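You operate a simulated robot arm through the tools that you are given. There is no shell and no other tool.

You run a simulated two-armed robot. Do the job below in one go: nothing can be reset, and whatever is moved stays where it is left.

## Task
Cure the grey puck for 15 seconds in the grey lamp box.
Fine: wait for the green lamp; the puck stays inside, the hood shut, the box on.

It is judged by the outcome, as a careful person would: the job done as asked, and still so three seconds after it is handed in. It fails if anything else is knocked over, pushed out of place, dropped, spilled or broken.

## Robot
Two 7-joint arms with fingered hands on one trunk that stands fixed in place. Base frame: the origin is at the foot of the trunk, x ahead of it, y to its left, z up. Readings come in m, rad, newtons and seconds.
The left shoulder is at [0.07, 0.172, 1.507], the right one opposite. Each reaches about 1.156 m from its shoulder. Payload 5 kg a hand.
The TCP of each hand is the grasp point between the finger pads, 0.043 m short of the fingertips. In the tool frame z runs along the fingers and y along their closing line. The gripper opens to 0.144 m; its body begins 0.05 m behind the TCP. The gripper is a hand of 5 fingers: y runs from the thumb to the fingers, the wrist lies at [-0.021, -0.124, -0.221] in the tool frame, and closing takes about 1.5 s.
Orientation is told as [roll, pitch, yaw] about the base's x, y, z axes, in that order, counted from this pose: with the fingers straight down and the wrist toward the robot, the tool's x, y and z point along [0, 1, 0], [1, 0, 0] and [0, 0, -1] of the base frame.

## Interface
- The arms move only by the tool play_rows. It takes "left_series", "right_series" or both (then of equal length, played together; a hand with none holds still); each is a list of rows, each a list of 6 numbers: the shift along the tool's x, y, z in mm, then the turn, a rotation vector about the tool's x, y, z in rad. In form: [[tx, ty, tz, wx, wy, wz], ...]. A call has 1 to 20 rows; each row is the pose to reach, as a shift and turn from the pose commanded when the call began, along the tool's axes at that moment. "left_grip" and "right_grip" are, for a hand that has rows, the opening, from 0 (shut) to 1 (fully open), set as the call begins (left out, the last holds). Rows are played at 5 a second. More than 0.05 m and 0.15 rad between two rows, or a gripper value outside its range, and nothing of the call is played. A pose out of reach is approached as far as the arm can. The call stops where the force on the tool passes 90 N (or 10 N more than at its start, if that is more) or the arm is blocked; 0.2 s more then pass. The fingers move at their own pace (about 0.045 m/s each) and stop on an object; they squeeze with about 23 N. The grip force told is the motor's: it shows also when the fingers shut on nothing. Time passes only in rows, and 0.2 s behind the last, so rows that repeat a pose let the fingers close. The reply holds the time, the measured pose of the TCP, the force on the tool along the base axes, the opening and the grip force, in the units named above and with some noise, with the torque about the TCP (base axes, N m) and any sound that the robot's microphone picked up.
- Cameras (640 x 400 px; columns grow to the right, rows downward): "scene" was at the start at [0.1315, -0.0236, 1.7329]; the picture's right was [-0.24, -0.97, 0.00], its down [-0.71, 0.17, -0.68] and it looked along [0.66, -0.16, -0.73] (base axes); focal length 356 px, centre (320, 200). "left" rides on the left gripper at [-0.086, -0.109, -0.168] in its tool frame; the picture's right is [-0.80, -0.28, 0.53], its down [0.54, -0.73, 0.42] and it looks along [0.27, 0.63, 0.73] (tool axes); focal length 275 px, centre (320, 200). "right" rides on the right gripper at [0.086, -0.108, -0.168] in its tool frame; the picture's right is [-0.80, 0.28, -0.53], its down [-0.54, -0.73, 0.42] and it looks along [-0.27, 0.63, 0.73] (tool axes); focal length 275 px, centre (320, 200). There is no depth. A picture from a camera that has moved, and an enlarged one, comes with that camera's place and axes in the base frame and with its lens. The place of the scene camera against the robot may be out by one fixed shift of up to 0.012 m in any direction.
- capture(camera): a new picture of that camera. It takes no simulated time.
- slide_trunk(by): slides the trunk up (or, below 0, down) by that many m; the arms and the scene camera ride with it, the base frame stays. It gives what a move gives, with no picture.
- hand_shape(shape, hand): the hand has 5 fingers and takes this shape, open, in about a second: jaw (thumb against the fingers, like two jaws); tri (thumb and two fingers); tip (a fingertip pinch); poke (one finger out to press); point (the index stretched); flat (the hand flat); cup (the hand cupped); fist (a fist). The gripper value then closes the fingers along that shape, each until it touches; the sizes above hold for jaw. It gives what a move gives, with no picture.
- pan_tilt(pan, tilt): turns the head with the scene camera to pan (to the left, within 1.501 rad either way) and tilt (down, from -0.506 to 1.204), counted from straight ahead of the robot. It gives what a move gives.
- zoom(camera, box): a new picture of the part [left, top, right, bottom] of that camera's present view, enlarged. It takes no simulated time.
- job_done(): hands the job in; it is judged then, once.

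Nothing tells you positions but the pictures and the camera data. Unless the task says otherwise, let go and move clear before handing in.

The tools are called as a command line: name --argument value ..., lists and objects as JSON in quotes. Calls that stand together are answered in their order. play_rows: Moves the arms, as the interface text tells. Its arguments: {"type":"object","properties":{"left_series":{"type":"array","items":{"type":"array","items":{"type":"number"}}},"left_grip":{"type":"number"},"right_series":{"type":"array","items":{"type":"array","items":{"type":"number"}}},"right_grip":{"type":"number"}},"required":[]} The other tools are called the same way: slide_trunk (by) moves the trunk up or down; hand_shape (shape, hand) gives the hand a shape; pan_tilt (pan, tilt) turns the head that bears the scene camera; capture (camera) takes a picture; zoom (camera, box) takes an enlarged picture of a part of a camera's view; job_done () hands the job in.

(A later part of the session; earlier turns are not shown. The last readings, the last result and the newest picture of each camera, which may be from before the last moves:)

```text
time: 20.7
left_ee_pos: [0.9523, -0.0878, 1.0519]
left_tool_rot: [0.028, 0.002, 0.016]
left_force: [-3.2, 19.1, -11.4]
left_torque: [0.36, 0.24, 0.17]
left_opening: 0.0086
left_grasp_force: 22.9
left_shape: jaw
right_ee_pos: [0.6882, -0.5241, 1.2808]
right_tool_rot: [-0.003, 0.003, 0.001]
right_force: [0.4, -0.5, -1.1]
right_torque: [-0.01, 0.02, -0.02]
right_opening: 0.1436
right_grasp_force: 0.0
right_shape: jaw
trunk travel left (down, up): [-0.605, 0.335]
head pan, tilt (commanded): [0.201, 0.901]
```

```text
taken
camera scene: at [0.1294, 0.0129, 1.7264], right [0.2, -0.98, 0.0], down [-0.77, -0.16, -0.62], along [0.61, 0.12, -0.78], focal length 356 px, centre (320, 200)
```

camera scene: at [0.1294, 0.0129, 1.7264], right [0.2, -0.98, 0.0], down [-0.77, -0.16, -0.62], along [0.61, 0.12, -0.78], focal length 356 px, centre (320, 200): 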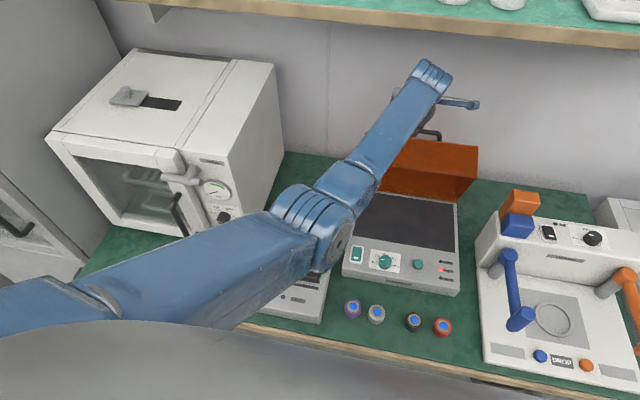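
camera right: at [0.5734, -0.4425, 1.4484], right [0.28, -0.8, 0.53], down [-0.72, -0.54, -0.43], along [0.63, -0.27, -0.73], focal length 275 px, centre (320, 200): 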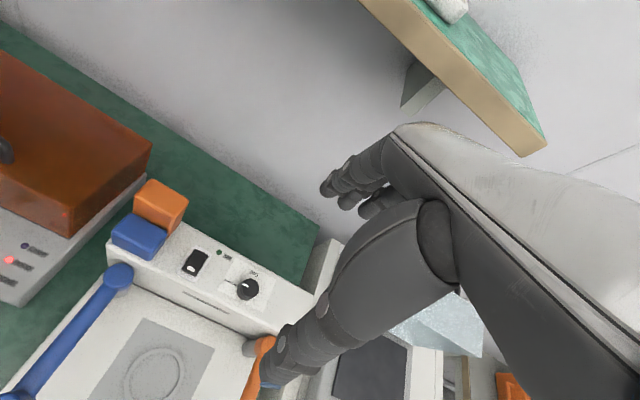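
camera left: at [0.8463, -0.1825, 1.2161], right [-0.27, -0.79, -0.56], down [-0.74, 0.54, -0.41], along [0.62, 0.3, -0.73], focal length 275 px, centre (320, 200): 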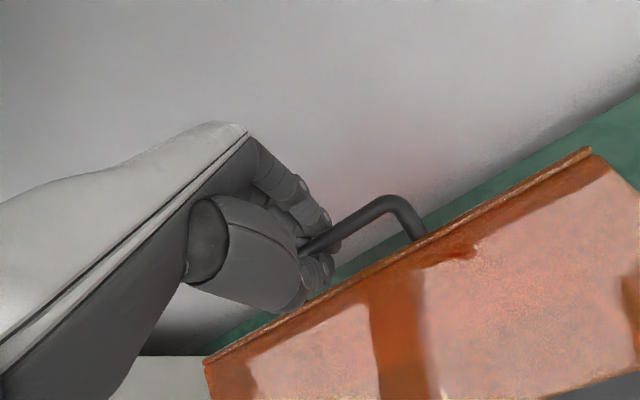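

The hood is about 71° open and nearly weightless on the hand. I'll ease the sideways tension and carry it on to about 88°.

play_rows --left_series '[[3, 9, 5, 0, 0, 0], [5, 17, 9, 0, 0, 0], [6, 26, 13, 0, 0, 0], [6, 35, 18, 0, 0, 0], [6, 43, 22, 0, 0, 0], [6, 51, 27, 0, 0, 0], [6, 60, 33, 0, 0, 0]]'

capture --camera "left"

capture --camera "scene"

```text
time: 22.3
left_ee_pos: [0.9939, -0.0819, 1.027]
left_tool_rot: [0.031, -0.001, 0.015]
left_force: [-23.8, -6.4, 0.2]
left_torque: [-0.09, 0.2, 0.04]
left_opening: 0.0106
left_grasp_force: 23.0
left_shape: jaw
left hand out of reach, approached as far as the arm can: row 6, 7
right_ee_pos: [0.6829, -0.5269, 1.282]
right_tool_rot: [-0.001, -0.002, -0.001]
right_force: [0.4, 0.1, 0.7]
right_torque: [0.0, 0.02, -0.01]
right_opening: 0.1435
right_grasp_force: 0.0
right_shape: jaw
trunk travel left (down, up): [-0.605, 0.335]
head pan, tilt (commanded): [0.201, 0.901]
```

```text
taken
camera left: at [0.8871, -0.1758, 1.1928], right [-0.27, -0.78, -0.56], down [-0.73, 0.54, -0.41], along [0.62, 0.3, -0.72], focal length 275 px, centre (320, 200)
```

left: 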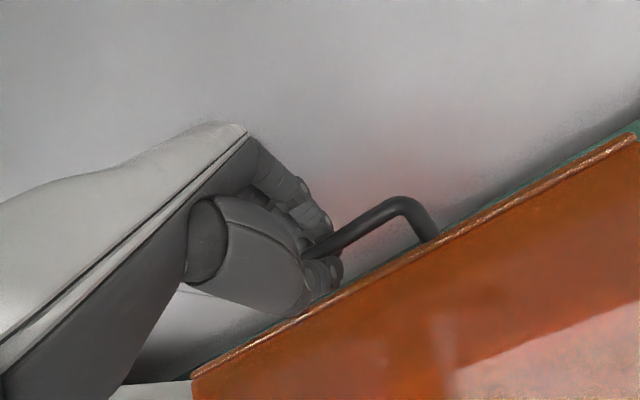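

```text
taken
camera scene: at [0.1235, 0.0094, 1.7268], right [0.2, -0.98, 0.0], down [-0.77, -0.16, -0.62], along [0.61, 0.12, -0.78], focal length 356 px, centre (320, 200)
```

scene: 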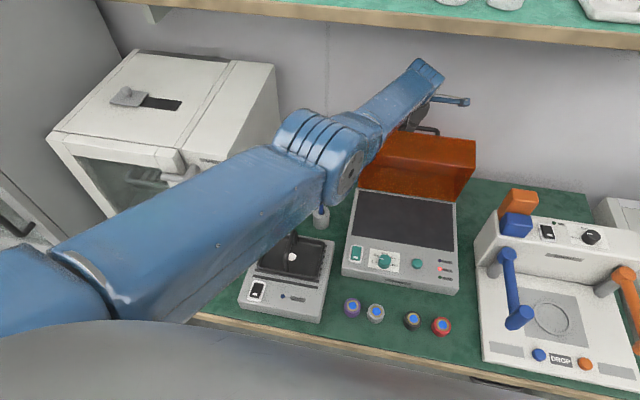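

The hood has reached its stop near 83° (24 N pushback). I'll back off a centimetre or two to relax the force before letting go.

play_rows --left_series '[[0, -8, -3, 0, 0, 0], [0, -15, -6, 0, 0, 0], [0, -15, -6, 0, 0, 0]]'

```text
time: 23.1
left_ee_pos: [0.9818, -0.0805, 1.032]
left_tool_rot: [0.031, 0.001, 0.017]
left_force: [-2.9, -3.8, -8.7]
left_torque: [-0.07, 0.05, 0.04]
left_opening: 0.0084
left_grasp_force: 23.3
left_shape: jaw
right_ee_pos: [0.6866, -0.5257, 1.2804]
right_tool_rot: [0.0, 0.001, 0.0]
right_force: [1.2, -0.3, 1.4]
right_torque: [0.01, 0.02, 0.02]
right_opening: 0.1434
right_grasp_force: 0.0
right_shape: jaw
trunk travel left (down, up): [-0.605, 0.335]
head pan, tilt (commanded): [0.201, 0.901]
```

Forces are low now. I'll open the fingers a little and see whether the hood stays open by itself.

play_rows --left_series '[[0, 0, 0, 0, 0, 0], [0, 0, 0, 0, 0, 0], [0, 0, 0, 0, 0, 0], [0, 0, 0, 0, 0, 0]]' --left_grip 0.3

capture --camera "left"

zoom --camera "scene" --box '[320, 40, 520, 165]'

```text
time: 24.1
left_ee_pos: [0.9817, -0.0825, 1.0317]
left_tool_rot: [0.029, 0.001, 0.017]
left_force: [1.9, 0.0, 2.1]
left_torque: [0.0, 0.1, -0.03]
left_opening: 0.0415
left_grasp_force: 0.0
left_shape: jaw
right_ee_pos: [0.6876, -0.525, 1.2788]
right_tool_rot: [0.0, 0.0, 0.0]
right_force: [-0.8, -0.1, -0.2]
right_torque: [0.01, -0.03, 0.0]
right_opening: 0.1438
right_grasp_force: 0.1
right_shape: jaw
trunk travel left (down, up): [-0.605, 0.335]
head pan, tilt (commanded): [0.201, 0.901]
```

```text
taken
camera left: at [0.8769, -0.175, 1.197], right [-0.27, -0.78, -0.56], down [-0.74, 0.54, -0.41], along [0.62, 0.3, -0.72], focal length 275 px, centre (320, 200)
```

left: 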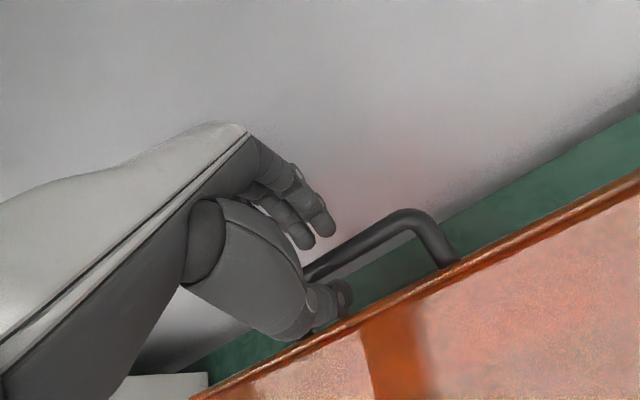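

```text
3.20 times, centred on (420, 102) of scene
camera zoom: at [0.1285, 0.0104, 1.7264], right [0.2, -0.98, 0.0], down [-0.77, -0.16, -0.62], along [0.61, 0.12, -0.78], focal length 1140 px, centre (0, 512)
```

zoom: 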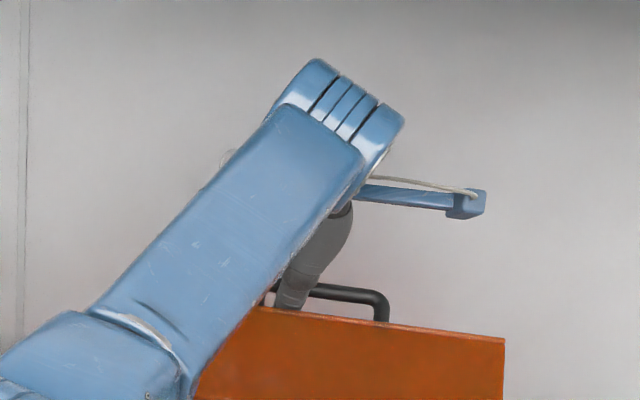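

The hood looks to have settled a few degrees and may be resting near my thumb. I'll look closer to tell whether it is self-supporting.

play_rows --left_series '[[0, 0, 0, 0, 0, 0], [0, 0, 0, 0, 0, 0], [0, 0, 0, 0, 0, 0]]' --left_grip 0.5

zoom --camera "left" --box '[180, 130, 500, 340]'

capture --camera "right"

```text
time: 24.9
left_ee_pos: [0.9822, -0.081, 1.0311]
left_tool_rot: [0.03, 0.0, 0.016]
left_force: [2.2, 0.4, 0.8]
left_torque: [0.03, 0.07, -0.01]
left_opening: 0.0699
left_grasp_force: 0.0
left_shape: jaw
right_ee_pos: [0.6872, -0.525, 1.2795]
right_tool_rot: [0.001, 0.0, 0.0]
right_force: [0.1, 0.4, 0.5]
right_torque: [0.0, 0.02, 0.01]
right_opening: 0.1435
right_grasp_force: 0.1
right_shape: jaw
trunk travel left (down, up): [-0.605, 0.335]
head pan, tilt (commanded): [0.201, 0.901]
```

```text
1.90 times, centred on (340, 235) of left
camera zoom: at [0.8764, -0.1752, 1.1968], right [-0.27, -0.78, -0.56], down [-0.74, 0.54, -0.4], along [0.62, 0.3, -0.73], focal length 524 px, centre (282, 133)
```

zoom: 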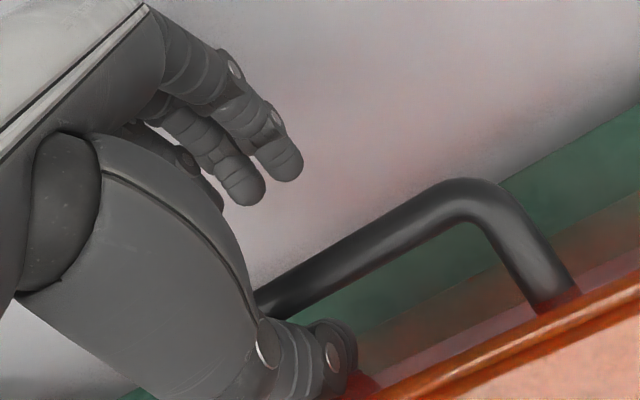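

```text
taken
camera right: at [0.5776, -0.4399, 1.4475], right [0.28, -0.8, 0.53], down [-0.73, -0.54, -0.42], along [0.63, -0.27, -0.73], focal length 275 px, centre (320, 200)
```

right: 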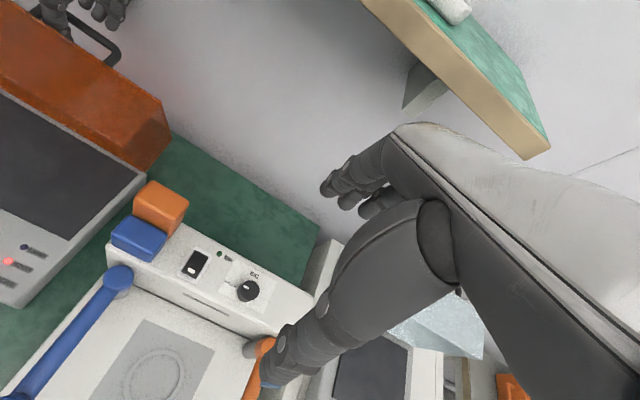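

The thumb sits between the bar and hood face; its opening nudged the hood closed a bit, and the small +x force suggests the hood wants to fall back open. I'll narrow the fingers, ease forward so the hood rests on its stop, then check.

play_rows --left_series '[[0, 4, -2, 0, 0, 0], [0, 8, -4, 0, 0, 0], [0, 10, -6, 0, 0, 0], [0, 10, -6, 0, 0, 0], [0, 10, -6, 0, 0, 0]]' --left_grip 0.3

capture --camera "left"

capture --camera "scene"

```text
time: 26.1
left_ee_pos: [0.9938, -0.0815, 1.0382]
left_tool_rot: [0.029, 0.002, 0.017]
left_force: [-0.4, -0.4, -1.1]
left_torque: [-0.03, -0.01, 0.04]
left_opening: 0.0439
left_grasp_force: 0.1
left_shape: jaw
right_ee_pos: [0.6863, -0.5251, 1.2789]
right_tool_rot: [0.001, -0.002, 0.0]
right_force: [0.5, -0.1, 0.5]
right_torque: [0.0, 0.01, 0.02]
right_opening: 0.1436
right_grasp_force: 0.2
right_shape: jaw
trunk travel left (down, up): [-0.605, 0.335]
head pan, tilt (commanded): [0.201, 0.901]
```

```text
taken
camera left: at [0.8871, -0.1748, 1.2024], right [-0.27, -0.78, -0.56], down [-0.74, 0.54, -0.41], along [0.62, 0.3, -0.73], focal length 275 px, centre (320, 200)
```

left: 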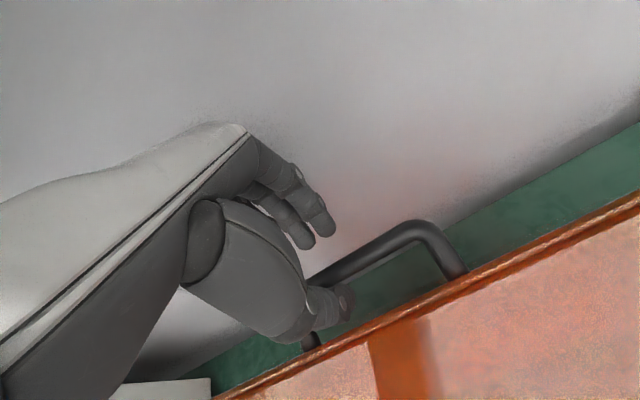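

```text
taken
camera scene: at [0.1281, 0.0103, 1.7265], right [0.2, -0.98, 0.0], down [-0.77, -0.16, -0.62], along [0.61, 0.12, -0.78], focal length 356 px, centre (320, 200)
```

scene: 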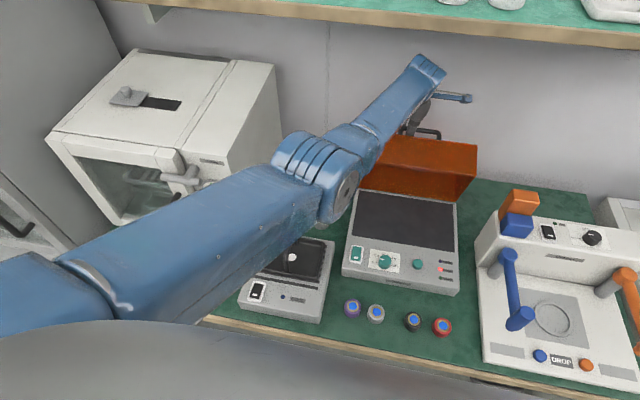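

The hood stays open on its own with no contact force. I'll lift the left hand out with a slight wrist tilt (to stay below the shelf) and retreat.

play_rows --left_series '[[0, 0, -12, 0, 0, 0], [0, 0, -24, 0, 0, 0], [0, 0, -36, 0, 0, 0], [0, -2, -48, -0.08, 0, 0], [0, -4, -60, -0.16, 0, 0], [0, -6, -72, -0.24, 0, 0], [0, -10, -84, -0.3, 0, 0], [0, -25, -88, -0.3, 0, 0]]'

capture --camera "left"

capture --camera "scene"

```text
time: 27.9
left_ee_pos: [0.9724, -0.0692, 1.1316]
left_tool_rot: [0.037, -0.309, 0.016]
left_force: [0.6, -1.0, -0.1]
left_torque: [0.01, 0.02, 0.01]
left_opening: 0.0432
left_grasp_force: 0.0
left_shape: jaw
right_ee_pos: [0.6863, -0.5255, 1.2794]
right_tool_rot: [0.0, 0.001, 0.0]
right_force: [-1.0, 0.2, -0.9]
right_torque: [-0.04, 0.01, 0.01]
right_opening: 0.1439
right_grasp_force: 0.0
right_shape: jaw
trunk travel left (down, up): [-0.605, 0.335]
head pan, tilt (commanded): [0.201, 0.901]
```

```text
taken
camera left: at [0.8226, -0.1654, 1.2555], right [-0.09, -0.78, -0.62], down [-0.58, 0.55, -0.6], along [0.81, 0.31, -0.5], focal length 275 px, centre (320, 200)
```

left: 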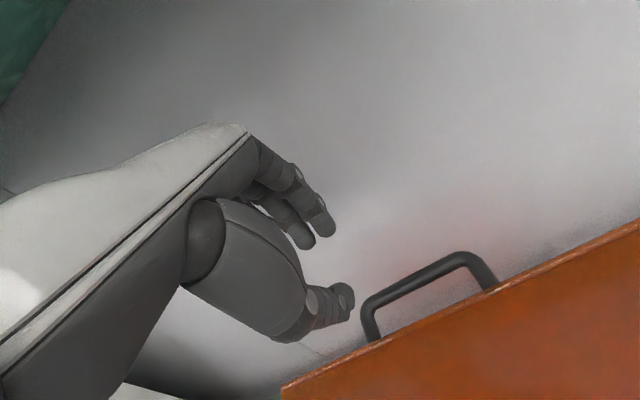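

```text
taken
camera scene: at [0.1272, 0.011, 1.7266], right [0.2, -0.98, 0.0], down [-0.77, -0.16, -0.62], along [0.61, 0.12, -0.78], focal length 356 px, centre (320, 200)
```

scene: 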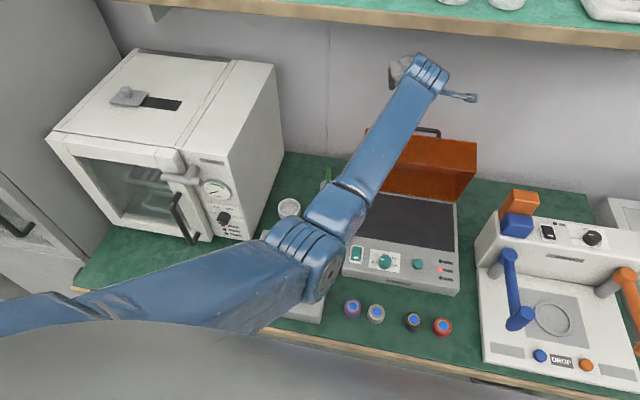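

The hood stands open and the hand is clear. I'll retreat the left arm to its starting area, out of the way.

play_rows --left_series '[[24, -18, -22, 0.03, 0, 0], [48, -36, -43, 0.07, 0, 0], [71, -54, -65, 0.11, 0, 0], [95, -72, -86, 0.15, 0, 0], [119, -90, -108, 0.19, 0, 0], [143, -108, -129, 0.23, 0, 0], [166, -127, -151, 0.27, 0, 0], [190, -145, -172, 0.31, 0, 0], [190, -145, -172, 0.31, 0, 0]]'

pan_tilt --pan -0.15 --tilt 0.85

capture --camera "scene"

capture --camera "left"

```text
time: 29.9
left_ee_pos: [0.7747, 0.1, 1.2503]
left_tool_rot: [0.031, 0.014, 0.013]
left_force: [0.2, -1.0, -0.3]
left_torque: [-0.01, 0.01, -0.01]
left_opening: 0.0431
left_grasp_force: 0.0
left_shape: jaw
right_ee_pos: [0.6868, -0.5252, 1.28]
right_tool_rot: [0.0, 0.001, 0.0]
right_force: [0.3, -0.1, -0.3]
right_torque: [0.0, -0.02, 0.0]
right_opening: 0.1436
right_grasp_force: 0.1
right_shape: jaw
trunk travel left (down, up): [-0.605, 0.335]
head pan, tilt (commanded): [0.201, 0.901]
```

```text
time: 30.7
left_ee_pos: [0.7765, 0.0999, 1.2517]
left_tool_rot: [0.029, 0.014, 0.016]
left_force: [0.4, -0.9, 0.0]
left_torque: [0.02, 0.02, 0.01]
left_opening: 0.0432
left_grasp_force: 0.1
left_shape: jaw
right_ee_pos: [0.6869, -0.525, 1.2802]
right_tool_rot: [0.001, -0.001, -0.001]
right_force: [-1.2, 0.4, -0.2]
right_torque: [-0.01, 0.02, -0.01]
right_opening: 0.1437
right_grasp_force: 0.1
right_shape: jaw
trunk travel left (down, up): [-0.605, 0.335]
head pan, tilt (commanded): [-0.15, 0.85]
```

```text
taken
camera scene: at [0.1316, -0.0165, 1.7303], right [-0.15, -0.99, 0.0], down [-0.74, 0.11, -0.66], along [0.65, -0.1, -0.75], focal length 356 px, centre (320, 200)
```

scene: 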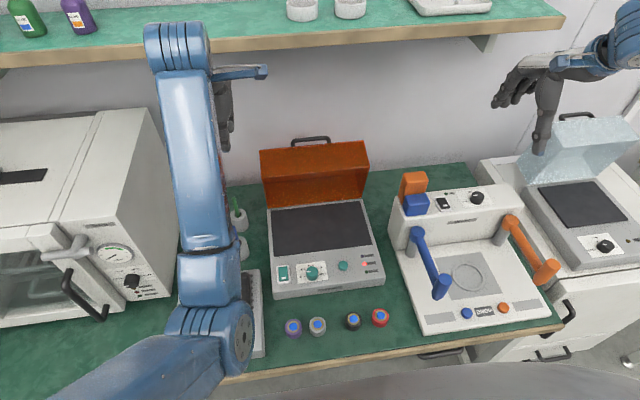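

```text
taken
camera left: at [0.6723, 0.0065, 1.4185], right [-0.28, -0.78, -0.55], down [-0.74, 0.54, -0.4], along [0.61, 0.3, -0.73], focal length 275 px, centre (320, 200)
```

left: 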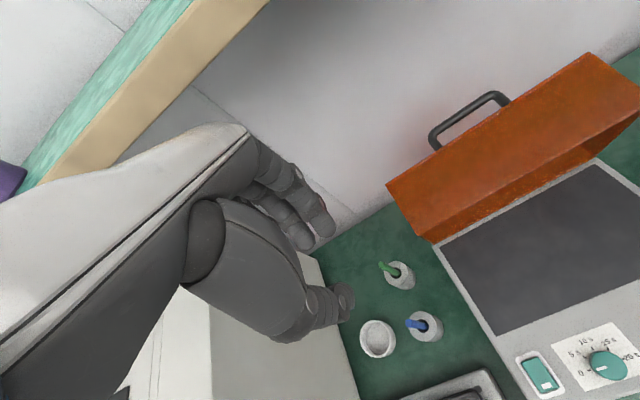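

The hood stands open by itself, revealing a dark bed, and the HOOD lamp is red. I'll zoom to inspect the bed, panel and pucks.

zoom --camera "scene" --box '[255, 130, 395, 300]'

zoom --camera "scene" --box '[270, 255, 400, 345]'

zoom --camera "left" --box '[380, 40, 640, 400]'

```text
2.35 times, centred on (325, 215) of scene
camera zoom: at [0.1316, -0.0165, 1.7303], right [-0.15, -0.99, 0.0], down [-0.74, 0.11, -0.66], along [0.65, -0.1, -0.75], focal length 838 px, centre (308, 165)
```

zoom: 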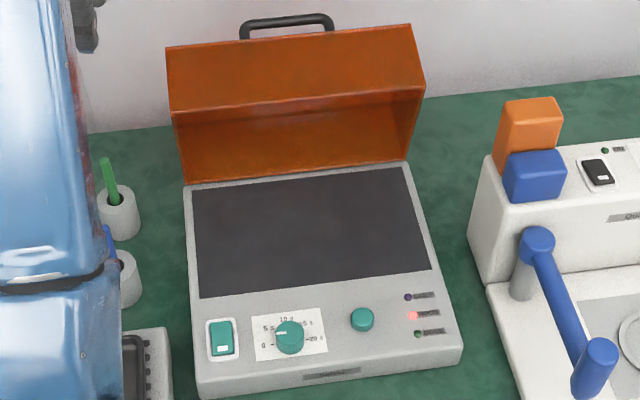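

```text
4.44 times, centred on (335, 300) of scene
camera zoom: at [0.1316, -0.0165, 1.7303], right [-0.15, -0.99, 0.0], down [-0.74, 0.11, -0.66], along [0.65, -0.1, -0.75], focal length 1584 px, centre (253, -244)
```

zoom: 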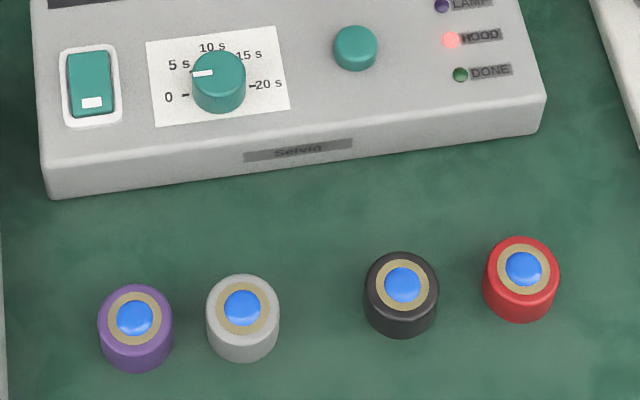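

```text
1.11 times, centred on (510, 220) of left
camera zoom: at [0.6723, 0.0065, 1.4185], right [-0.28, -0.78, -0.55], down [-0.74, 0.54, -0.4], along [0.61, 0.3, -0.73], focal length 306 px, centre (109, 178)
```

zoom: 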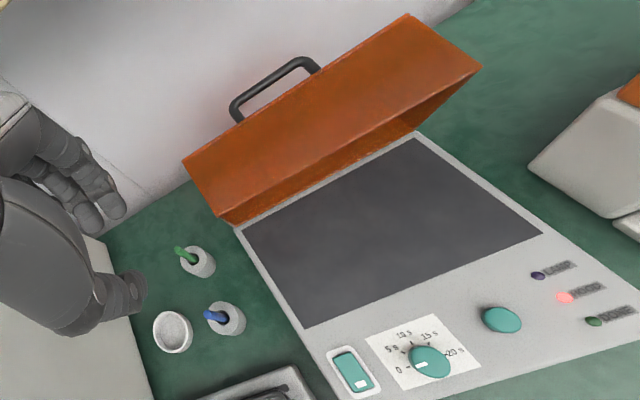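

The bed inside is flat at panel height (z≈0.846), roughly x 0.70–0.875, y 0.03 to −0.26. I'll park the left arm further out and up, then bring the right hand over to the grey puck using the narrower three-finger shape.

play_rows --left_series '[[25, -20, -20, 0, 0, 0], [50, -40, -40, 0, 0, 0], [75, -60, -60, 0, 0, 0], [100, -80, -80, 0, 0, 0], [125, -100, -100, 0, 0, 0], [150, -120, -120, 0, 0, 0], [150, -120, -120, 0, 0, 0]]'

hand_shape --hand "right" --shape "tri"

capture --camera "right"

capture --camera "scene"

```text
time: 32.5
left_ee_pos: [0.6904, 0.3003, 1.3224]
left_tool_rot: [0.113, 0.003, 0.084]
left_force: [-0.3, 0.2, -0.8]
left_torque: [-0.04, 0.01, 0.0]
left_opening: 0.043
left_grasp_force: 0.1
left_shape: jaw
left hand out of reach, approached as far as the arm can: row 4, 5, 6, 7
right_ee_pos: [0.6865, -0.5246, 1.2807]
right_tool_rot: [-0.001, 0.0, 0.001]
right_force: [-0.6, 0.0, 0.1]
right_torque: [0.03, 0.0, 0.02]
right_opening: 0.1436
right_grasp_force: 0.0
right_shape: jaw
trunk travel left (down, up): [-0.605, 0.335]
head pan, tilt (commanded): [-0.15, 0.85]
stopped in row 7 (left hand): the arm was blocked; the commanded pose is now the measured one
```

```text
time: 33.4
left_ee_pos: [0.6914, 0.299, 1.3216]
left_tool_rot: [0.113, 0.005, 0.082]
left_force: [-0.1, 0.4, -0.5]
left_torque: [-0.02, 0.0, -0.01]
left_opening: 0.0433
left_grasp_force: 0.0
left_shape: jaw
right_ee_pos: [0.6863, -0.5246, 1.2796]
right_tool_rot: [-0.001, 0.0, 0.0]
right_force: [0.3, 0.0, -0.5]
right_torque: [0.01, 0.01, 0.0]
right_opening: 0.1436
right_grasp_force: 0.1
right_shape: tri
trunk travel left (down, up): [-0.605, 0.335]
head pan, tilt (commanded): [-0.15, 0.85]
```

```text
taken
camera right: at [0.5774, -0.44, 1.4475], right [0.28, -0.8, 0.53], down [-0.73, -0.54, -0.42], along [0.63, -0.27, -0.73], focal length 275 px, centre (320, 200)
```

right: 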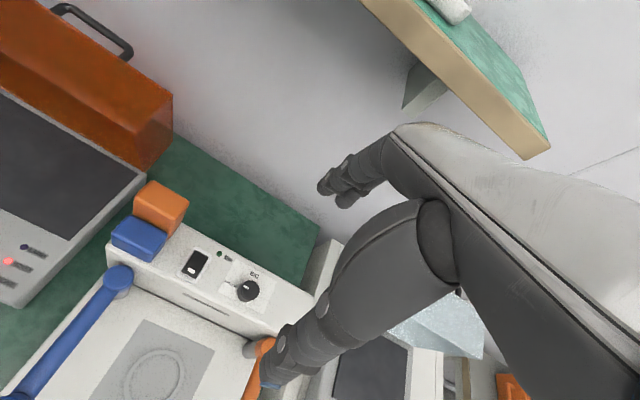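

```text
taken
camera scene: at [0.1312, -0.0164, 1.7304], right [-0.15, -0.99, 0.0], down [-0.74, 0.11, -0.66], along [0.65, -0.1, -0.75], focal length 356 px, centre (320, 200)
```

scene: 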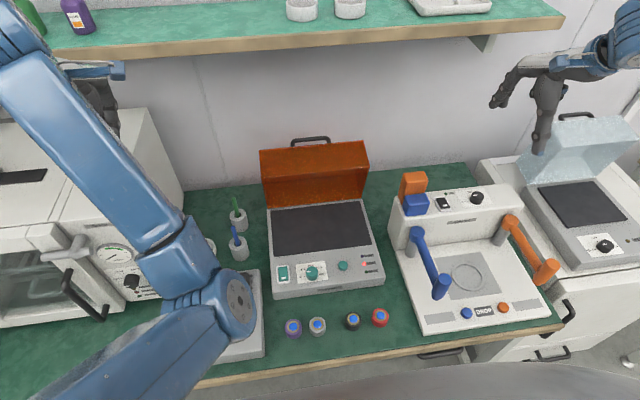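

The left arm reached a joint limit with its elbow tucked inward. I'll back it off slightly while yawing the left hand so the forearm comes from the left, which should swing the elbow outward.

play_rows --left_series '[[-10, 5, 5, 0, 0, 0.08], [-20, 10, 10, 0, 0, 0.16], [-30, 15, 15, 0, 0, 0.24], [-40, 20, 20, 0, 0, 0.32], [-50, 25, 25, 0, 0, 0.4], [-60, 30, 30, 0, 0, 0.48], [-70, 35, 35, 0, 0, 0.56], [-80, 40, 40, 0, 0, 0.64], [-80, 40, 40, 0, 0, 0.64]]'

capture --camera "scene"

```text
time: 35.6
left_ee_pos: [0.7414, 0.2788, 1.2647]
left_tool_rot: [0.151, 0.101, -0.493]
left_force: [0.6, -0.3, 0.5]
left_torque: [-0.04, 0.03, -0.01]
left_opening: 0.0431
left_grasp_force: 0.1
left_shape: jaw
left hand out of reach, approached as far as the arm can: row 7, 8, 9
right_ee_pos: [0.6867, -0.5263, 1.2795]
right_tool_rot: [0.002, 0.0, 0.001]
right_force: [0.7, -0.3, 0.2]
right_torque: [0.0, 0.0, -0.02]
right_opening: 0.1437
right_grasp_force: 0.0
right_shape: tri
trunk travel left (down, up): [-0.605, 0.335]
head pan, tilt (commanded): [-0.15, 0.85]
stopped in row 9 (left hand): the arm was blocked; the commanded pose is now the measured one
```

```text
taken
camera scene: at [0.1309, -0.0162, 1.7304], right [-0.15, -0.99, 0.0], down [-0.74, 0.11, -0.66], along [0.65, -0.1, -0.75], focal length 356 px, centre (320, 200)
```

scene: 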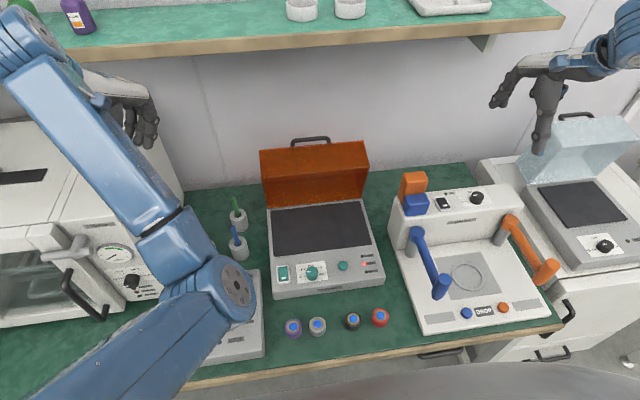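

The oven top is only about z≈1.12, so I can park the left hand higher and further left above it, which also takes the left elbow away from the work area.

play_rows --left_series '[[24, -11, -10, 0, 0, 0], [48, -22, -19, 0, 0, 0], [71, -33, -29, 0, 0, 0], [95, -44, -38, 0, 0, 0], [119, -55, -48, 0, 0, 0], [119, -55, -48, 0, 0, 0]]'

capture --camera "scene"

capture --camera "left"

```text
time: 37.0
left_ee_pos: [0.7521, 0.3976, 1.3346]
left_tool_rot: [0.149, 0.101, -0.495]
left_force: [0.1, 1.0, 0.3]
left_torque: [0.02, 0.01, -0.01]
left_opening: 0.0432
left_grasp_force: 0.1
left_shape: jaw
right_ee_pos: [0.6881, -0.5252, 1.2801]
right_tool_rot: [0.0, 0.0, -0.001]
right_force: [-0.5, -0.2, 0.1]
right_torque: [0.02, 0.01, 0.01]
right_opening: 0.1438
right_grasp_force: 0.0
right_shape: tri
trunk travel left (down, up): [-0.605, 0.335]
head pan, tilt (commanded): [-0.15, 0.85]
```

```text
taken
camera scene: at [0.1312, -0.0172, 1.7304], right [-0.15, -0.99, 0.0], down [-0.74, 0.11, -0.66], along [0.65, -0.1, -0.75], focal length 356 px, centre (320, 200)
```

scene: 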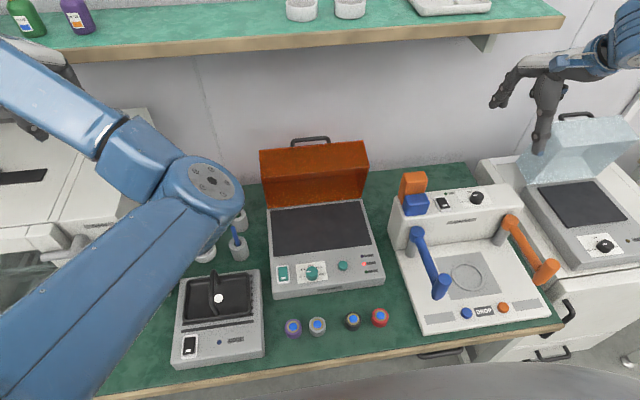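

```text
taken
camera left: at [0.6194, 0.3423, 1.4975], right [-0.64, -0.46, -0.61], down [-0.38, 0.89, -0.26], along [0.66, 0.06, -0.74], focal length 275 px, centre (320, 200)
```

left: 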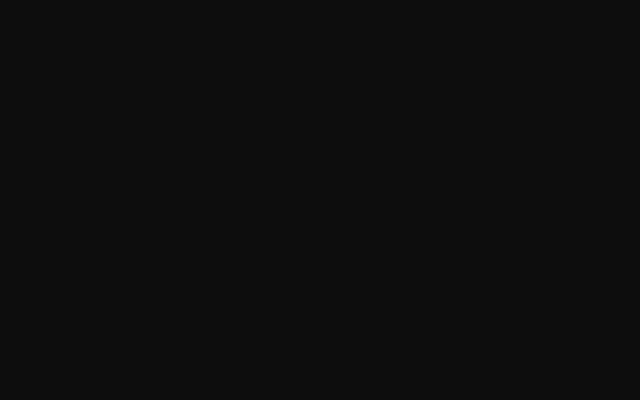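

The left elbow is now raised and out of the way, so I'll leave that arm there. Next I bring the right hand in toward the pucks at a safe height.

play_rows --right_series '[[33, -13, 8, 0, 0, 0], [66, -26, 16, 0, 0, 0], [99, -39, 24, 0, 0, 0], [132, -52, 32, 0, 0, 0], [165, -65, 40, 0, 0, 0], [198, -78, 48, 0, 0, 0], [231, -91, 56, 0, 0, 0], [264, -104, 64, 0, 0, 0], [297, -117, 72, 0, 0, 0], [330, -130, 80, 0, 0, 0], [330, -130, 80, 0, 0, 0]]'

capture --camera "scene"

capture --camera "right"

```text
time: 39.4
left_ee_pos: [0.7523, 0.3964, 1.3336]
left_tool_rot: [0.151, 0.102, -0.494]
left_force: [0.5, -1.0, -0.2]
left_torque: [0.04, -0.02, -0.01]
left_opening: 0.0431
left_grasp_force: 0.1
left_shape: jaw
right_ee_pos: [0.5569, -0.1955, 1.2006]
right_tool_rot: [0.004, -0.001, 0.001]
right_force: [0.0, 0.0, -0.5]
right_torque: [0.04, -0.01, -0.03]
right_opening: 0.1436
right_grasp_force: 0.0
right_shape: tri
trunk travel left (down, up): [-0.605, 0.335]
head pan, tilt (commanded): [-0.15, 0.85]
```

```text
taken
camera scene: at [0.1309, -0.017, 1.7304], right [-0.15, -0.99, 0.0], down [-0.74, 0.11, -0.66], along [0.65, -0.1, -0.75], focal length 356 px, centre (320, 200)
```

scene: 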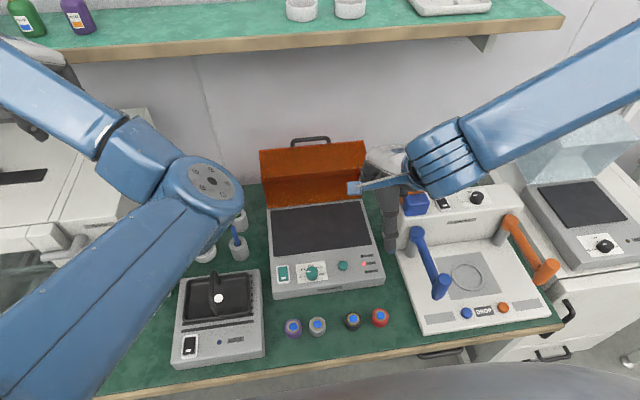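

```text
taken
camera right: at [0.4473, -0.1098, 1.3676], right [0.28, -0.8, 0.53], down [-0.73, -0.54, -0.42], along [0.63, -0.27, -0.73], focal length 275 px, centre (320, 200)
```

right: 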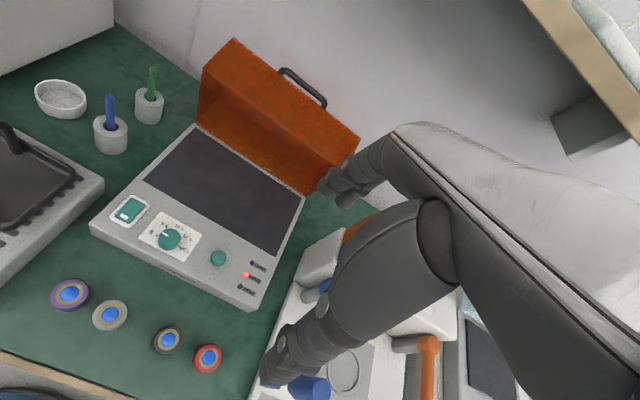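

The right arm comes in with its elbow well out to the side. The right wrist camera sees all pucks, so I'll zoom in to triangulate the grey one.

zoom --camera "right" --box '[30, 260, 240, 390]'

zoom --camera "scene" --box '[280, 300, 400, 345]'

zoom --camera "right" --box '[90, 170, 290, 310]'

```text
3.05 times, centred on (135, 325) of right
camera zoom: at [0.4473, -0.1098, 1.3676], right [0.28, -0.8, 0.53], down [-0.73, -0.54, -0.42], along [0.63, -0.27, -0.73], focal length 839 px, centre (884, -181)
```

zoom: 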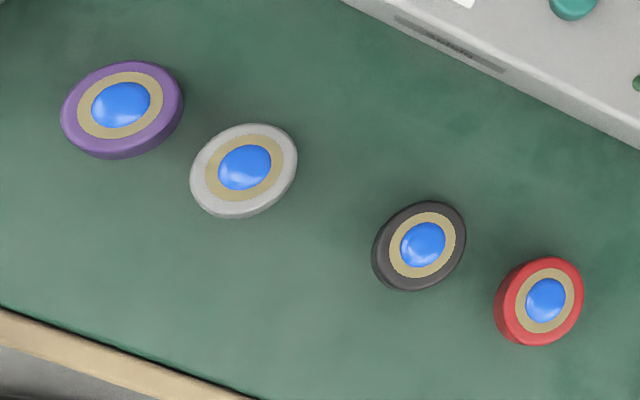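

```text
5.33 times, centred on (340, 322) of scene
camera zoom: at [0.1309, -0.017, 1.7304], right [-0.15, -0.99, 0.0], down [-0.74, 0.11, -0.66], along [0.65, -0.1, -0.75], focal length 1900 px, centre (213, -453)
```

zoom: 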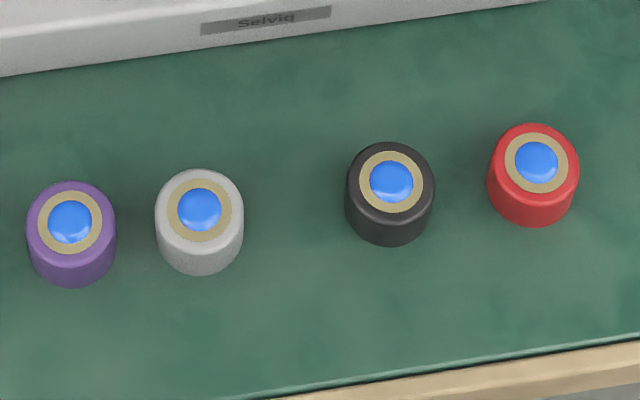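

```text
2.86 times, centred on (190, 240) of right
camera zoom: at [0.4473, -0.1098, 1.3676], right [0.28, -0.8, 0.53], down [-0.73, -0.54, -0.42], along [0.63, -0.27, -0.73], focal length 786 px, centre (691, 86)
```

zoom: 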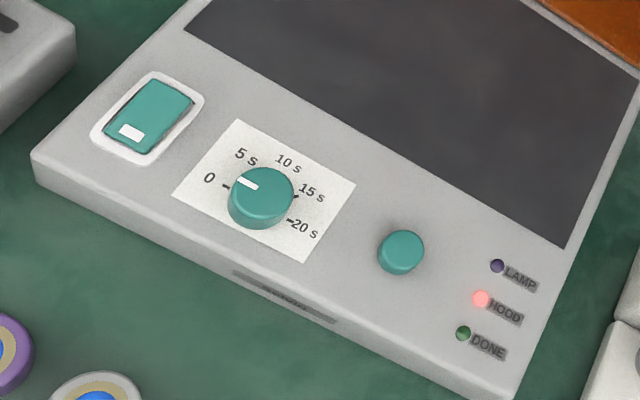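

Grey puck: top at about [0.494, −0.064, 0.827], diameter 43 mm, height about 30 mm, so the bench is near z≈0.797. I'll check the three-finger tips' lay-out before descending.

zoom --camera "right" --box '[230, 120, 470, 400]'

zoom --camera "scene" --box '[330, 120, 480, 260]'

```text
1.43 times, centred on (350, 260) of right
camera zoom: at [0.4473, -0.1098, 1.3676], right [0.28, -0.8, 0.53], down [-0.73, -0.54, -0.42], along [0.63, -0.27, -0.73], focal length 393 px, centre (277, 114)
```

zoom: 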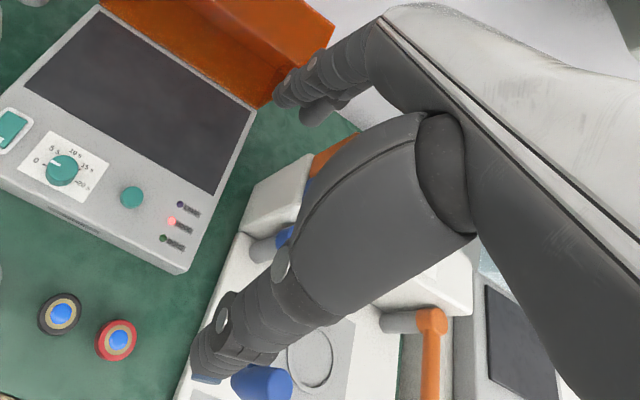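

```text
2.86 times, centred on (405, 190) of scene
camera zoom: at [0.1309, -0.017, 1.7304], right [-0.15, -0.99, 0.0], down [-0.74, 0.11, -0.66], along [0.65, -0.1, -0.75], focal length 1018 px, centre (77, 229)
```

zoom: 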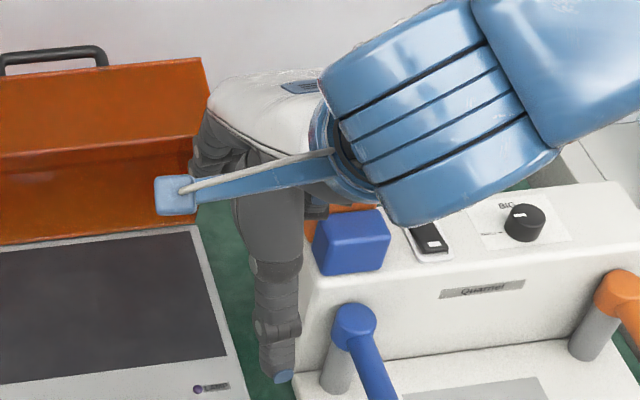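

The two fingers and thumb are centred on the TCP, so the grasp geometry holds. I'll move above the grey puck with the fingers part-closed to about 80 mm.

play_rows --right_series '[[19, -9, 30, 0, 0, 0], [38, -18, 60, 0, 0, 0], [57, -27, 92, 0, 0, 0], [76, -36, 124, 0, 0, 0], [95, -45, 156, 0, 0, 0], [114, -54, 188, 0, 0, 0], [132, -63, 220, 0, 0, 0], [132, -63, 240, 0, 0, 0], [132, -63, 240, 0, 0, 0]]' --right_grip 0.58

capture --camera "right"

capture --camera "scene"

```text
time: 41.4
left_ee_pos: [0.7526, 0.3977, 1.3338]
left_tool_rot: [0.148, 0.1, -0.495]
left_force: [-0.6, 1.2, -0.4]
left_torque: [0.01, -0.02, -0.03]
left_opening: 0.0431
left_grasp_force: 0.0
left_shape: jaw
right_ee_pos: [0.5159, -0.18, 1.105]
right_tool_rot: [0.0, 0.003, 0.004]
right_force: [-0.7, 0.9, -0.2]
right_torque: [-0.01, 0.0, 0.0]
right_opening: 0.0836
right_grasp_force: 0.1
right_shape: tri
right hand out of reach, approached as far as the arm can: row 3, 4, 5, 6, 7, 8, 9
trunk travel left (down, up): [-0.605, 0.335]
head pan, tilt (commanded): [-0.15, 0.85]
```

```text
taken
camera right: at [0.4073, -0.0943, 1.2728], right [0.29, -0.8, 0.53], down [-0.73, -0.54, -0.42], along [0.63, -0.27, -0.73], focal length 275 px, centre (320, 200)
```

right: 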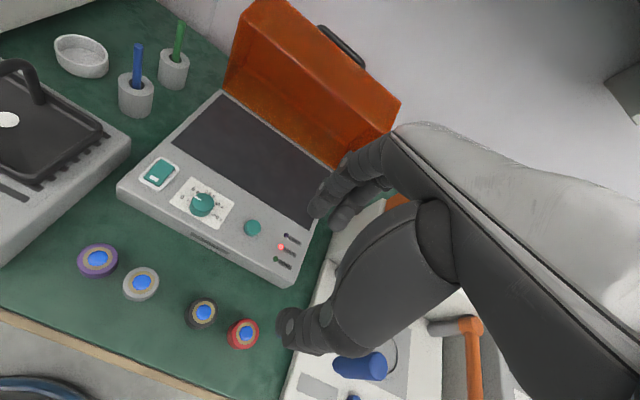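

```text
taken
camera scene: at [0.1313, -0.0156, 1.7304], right [-0.15, -0.99, 0.0], down [-0.74, 0.11, -0.66], along [0.65, -0.1, -0.75], focal length 356 px, centre (320, 200)
```

scene: 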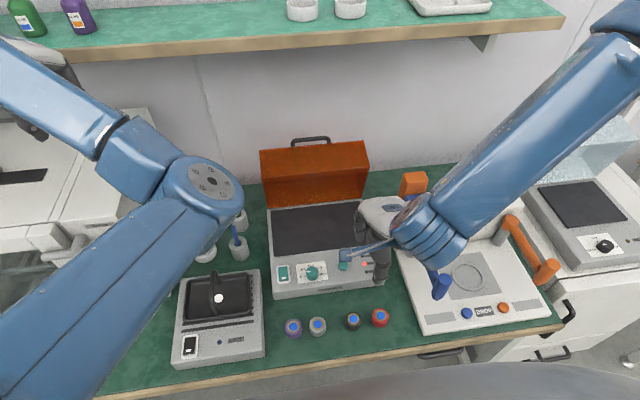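

The arm got trapped at its elbow-fold limit because the wrist passed too close to the shoulder. I'll steer forward and down first, where there's more room, and check which reference the rows use.

play_rows --right_series '[[-9, 22, -10, 0, 0, 0], [-18, 43, -20, 0, 0, 0], [-27, 65, -30, 0, 0, 0], [-36, 86, -40, 0, 0, 0], [-36, 86, -40, 0, 0, 0]]'

capture --camera "scene"

```text
time: 42.6
left_ee_pos: [0.7519, 0.3973, 1.3331]
left_tool_rot: [0.148, 0.103, -0.494]
left_force: [-1.0, 0.3, 0.6]
left_torque: [0.02, -0.02, -0.03]
left_opening: 0.0434
left_grasp_force: 0.1
left_shape: jaw
right_ee_pos: [0.5985, -0.2218, 1.1458]
right_tool_rot: [-0.001, -0.001, -0.001]
right_force: [-0.1, -0.5, 0.0]
right_torque: [0.03, 0.0, 0.0]
right_opening: 0.0837
right_grasp_force: 0.1
right_shape: tri
trunk travel left (down, up): [-0.605, 0.335]
head pan, tilt (commanded): [-0.15, 0.85]
```

```text
taken
camera scene: at [0.1313, -0.0161, 1.7304], right [-0.15, -0.99, 0.0], down [-0.74, 0.11, -0.66], along [0.65, -0.1, -0.75], focal length 356 px, centre (320, 200)
```

scene: 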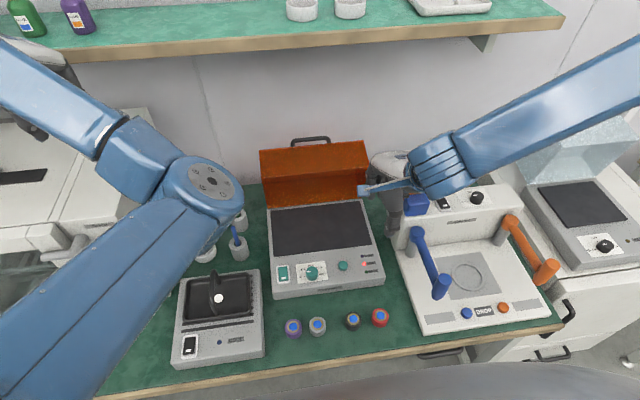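

Now I know the reference is the reached pose. I'll descend in front of the box face first, then come back toward the puck.

play_rows --right_series '[[20, 2, 25, 0, 0, 0], [40, 2, 50, 0, 0, 0], [60, 2, 75, 0, 0, 0], [80, 2, 100, 0, 0, 0], [100, 2, 125, 0, 0, 0], [120, 2, 146, 0, 0, 0], [120, 2, 146, 0, 0, 0]]'

capture --camera "scene"

capture --camera "right"

```text
time: 44.2
left_ee_pos: [0.7521, 0.3969, 1.3345]
left_tool_rot: [0.15, 0.101, -0.495]
left_force: [0.2, -1.1, -0.1]
left_torque: [0.05, 0.02, 0.0]
left_opening: 0.0431
left_grasp_force: 0.0
left_shape: jaw
right_ee_pos: [0.5981, -0.1841, 1.0975]
right_tool_rot: [0.0, 0.001, 0.0]
right_force: [0.1, 0.3, 0.1]
right_torque: [0.03, -0.02, -0.05]
right_opening: 0.0836
right_grasp_force: 0.1
right_shape: tri
right hand out of reach, approached as far as the arm can: row 2, 3, 4, 5, 6, 7
trunk travel left (down, up): [-0.605, 0.335]
head pan, tilt (commanded): [-0.15, 0.85]
```

```text
taken
camera scene: at [0.1308, -0.0172, 1.7304], right [-0.15, -0.99, 0.0], down [-0.74, 0.11, -0.66], along [0.65, -0.1, -0.75], focal length 356 px, centre (320, 200)
```

scene: 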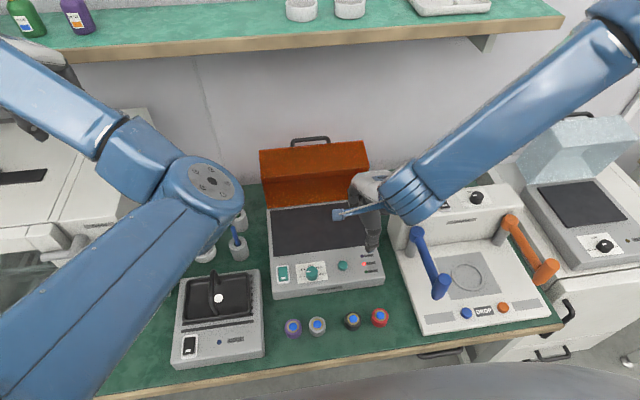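

```text
taken
camera right: at [0.4882, -0.1, 1.2644], right [0.28, -0.8, 0.53], down [-0.73, -0.54, -0.42], along [0.63, -0.27, -0.73], focal length 275 px, centre (320, 200)
```

right: 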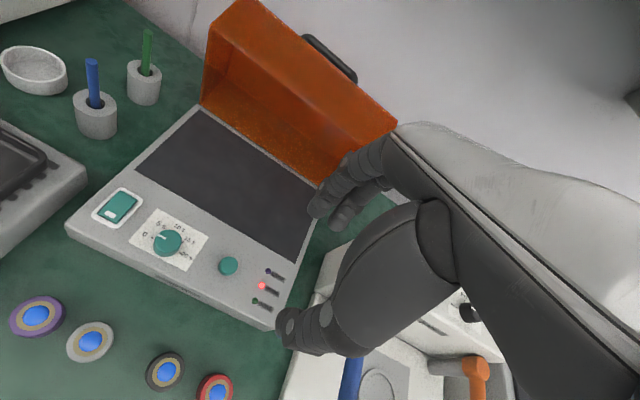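

The right wrist hits a limit because the palm points straight ahead while the forearm comes in from the right. Yawing the hand about 0.5 rad to match the forearm should free it, and with two fingers that still clears the purple puck.

play_rows --right_series '[[5, 0, 5, 0, 0, -0.09], [10, 0, 12, 0, 0, -0.18], [20, 0, 24, 0, 0, -0.27], [32, 0, 42, 0, 0, -0.36], [44, 0, 62, 0, 0, -0.45], [56, 0, 82, 0, 0, -0.52], [64, 0, 97, 0, 0, -0.52], [64, 0, 97, 0, 0, -0.52]]'

capture --camera "scene"

capture --camera "right"

```text
time: 46.0
left_ee_pos: [0.7528, 0.3981, 1.3332]
left_tool_rot: [0.148, 0.101, -0.495]
left_force: [-1.2, 0.0, -0.4]
left_torque: [0.02, -0.02, 0.0]
left_opening: 0.043
left_grasp_force: 0.1
left_shape: jaw
right_ee_pos: [0.5902, -0.1654, 1.0668]
right_tool_rot: [0.001, 0.0, 0.522]
right_force: [-0.7, 0.0, 0.0]
right_torque: [-0.01, 0.0, 0.05]
right_opening: 0.0837
right_grasp_force: 0.1
right_shape: tri
right hand out of reach, approached as far as the arm can: row 3, 4, 5, 6, 7, 8
trunk travel left (down, up): [-0.605, 0.335]
head pan, tilt (commanded): [-0.15, 0.85]
```

```text
taken
camera scene: at [0.1313, -0.0164, 1.7304], right [-0.15, -0.99, 0.0], down [-0.74, 0.11, -0.66], along [0.65, -0.1, -0.75], focal length 356 px, centre (320, 200)
```

scene: 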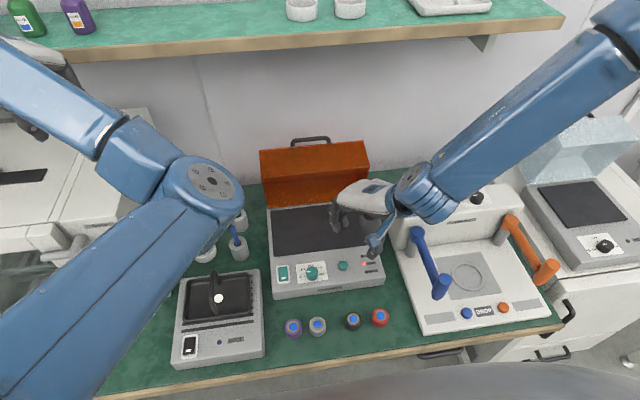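

```text
taken
camera right: at [0.4524, -0.145, 1.2344], right [0.64, -0.55, 0.53], down [-0.36, -0.83, -0.42], along [0.68, 0.08, -0.73], focal length 275 px, centre (320, 200)
```

right: 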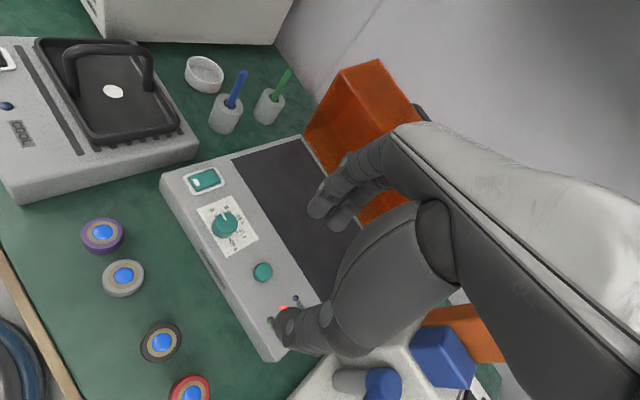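

Orientation followed but position is still limited, so it's a shoulder/elbow posture limit. I'll look at the right arm's posture from the head camera.

pan_tilt --pan -0.8 --tilt 0.55

capture --camera "scene"

pan_tilt --pan -1.2 --tilt 0.6

capture --camera "scene"

```text
time: 47.1
left_ee_pos: [0.7528, 0.3978, 1.3338]
left_tool_rot: [0.148, 0.102, -0.494]
left_force: [0.0, -0.5, -0.7]
left_torque: [0.0, 0.02, 0.05]
left_opening: 0.043
left_grasp_force: 0.2
left_shape: jaw
right_ee_pos: [0.5893, -0.1645, 1.067]
right_tool_rot: [0.001, 0.0, 0.52]
right_force: [-0.3, 0.2, 0.1]
right_torque: [-0.01, 0.01, 0.02]
right_opening: 0.0837
right_grasp_force: 0.1
right_shape: tri
trunk travel left (down, up): [-0.605, 0.335]
head pan, tilt (commanded): [-0.799, 0.55]
```

```text
taken
camera scene: at [0.1167, -0.0688, 1.7557], right [-0.72, -0.7, 0.0], down [-0.37, 0.37, -0.85], along [0.59, -0.61, -0.52], focal length 356 px, centre (320, 200)
```

scene: 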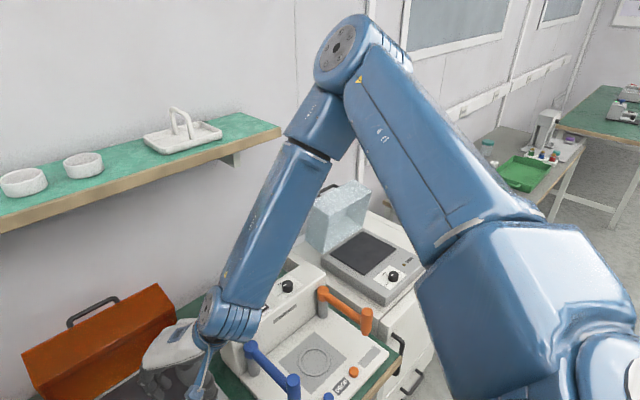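

```text
time: 47.9
left_ee_pos: [0.7518, 0.398, 1.3341]
left_tool_rot: [0.147, 0.102, -0.494]
left_force: [-0.3, -0.5, 0.3]
left_torque: [0.01, 0.01, 0.0]
left_opening: 0.0434
left_grasp_force: 0.1
left_shape: jaw
right_ee_pos: [0.5908, -0.1661, 1.0681]
right_tool_rot: [0.0, 0.0, 0.52]
right_force: [0.2, 0.4, -0.4]
right_torque: [0.0, 0.0, -0.02]
right_opening: 0.0839
right_grasp_force: 0.0
right_shape: tri
trunk travel left (down, up): [-0.605, 0.335]
head pan, tilt (commanded): [-1.201, 0.6]
```

```text
taken
camera scene: at [0.0861, -0.0869, 1.7513], right [-0.93, -0.36, 0.0], down [-0.21, 0.53, -0.83], along [0.3, -0.77, -0.56], focal length 356 px, centre (320, 200)
```

scene: 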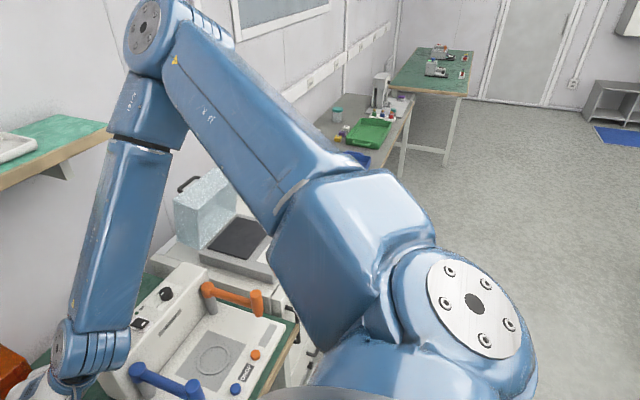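

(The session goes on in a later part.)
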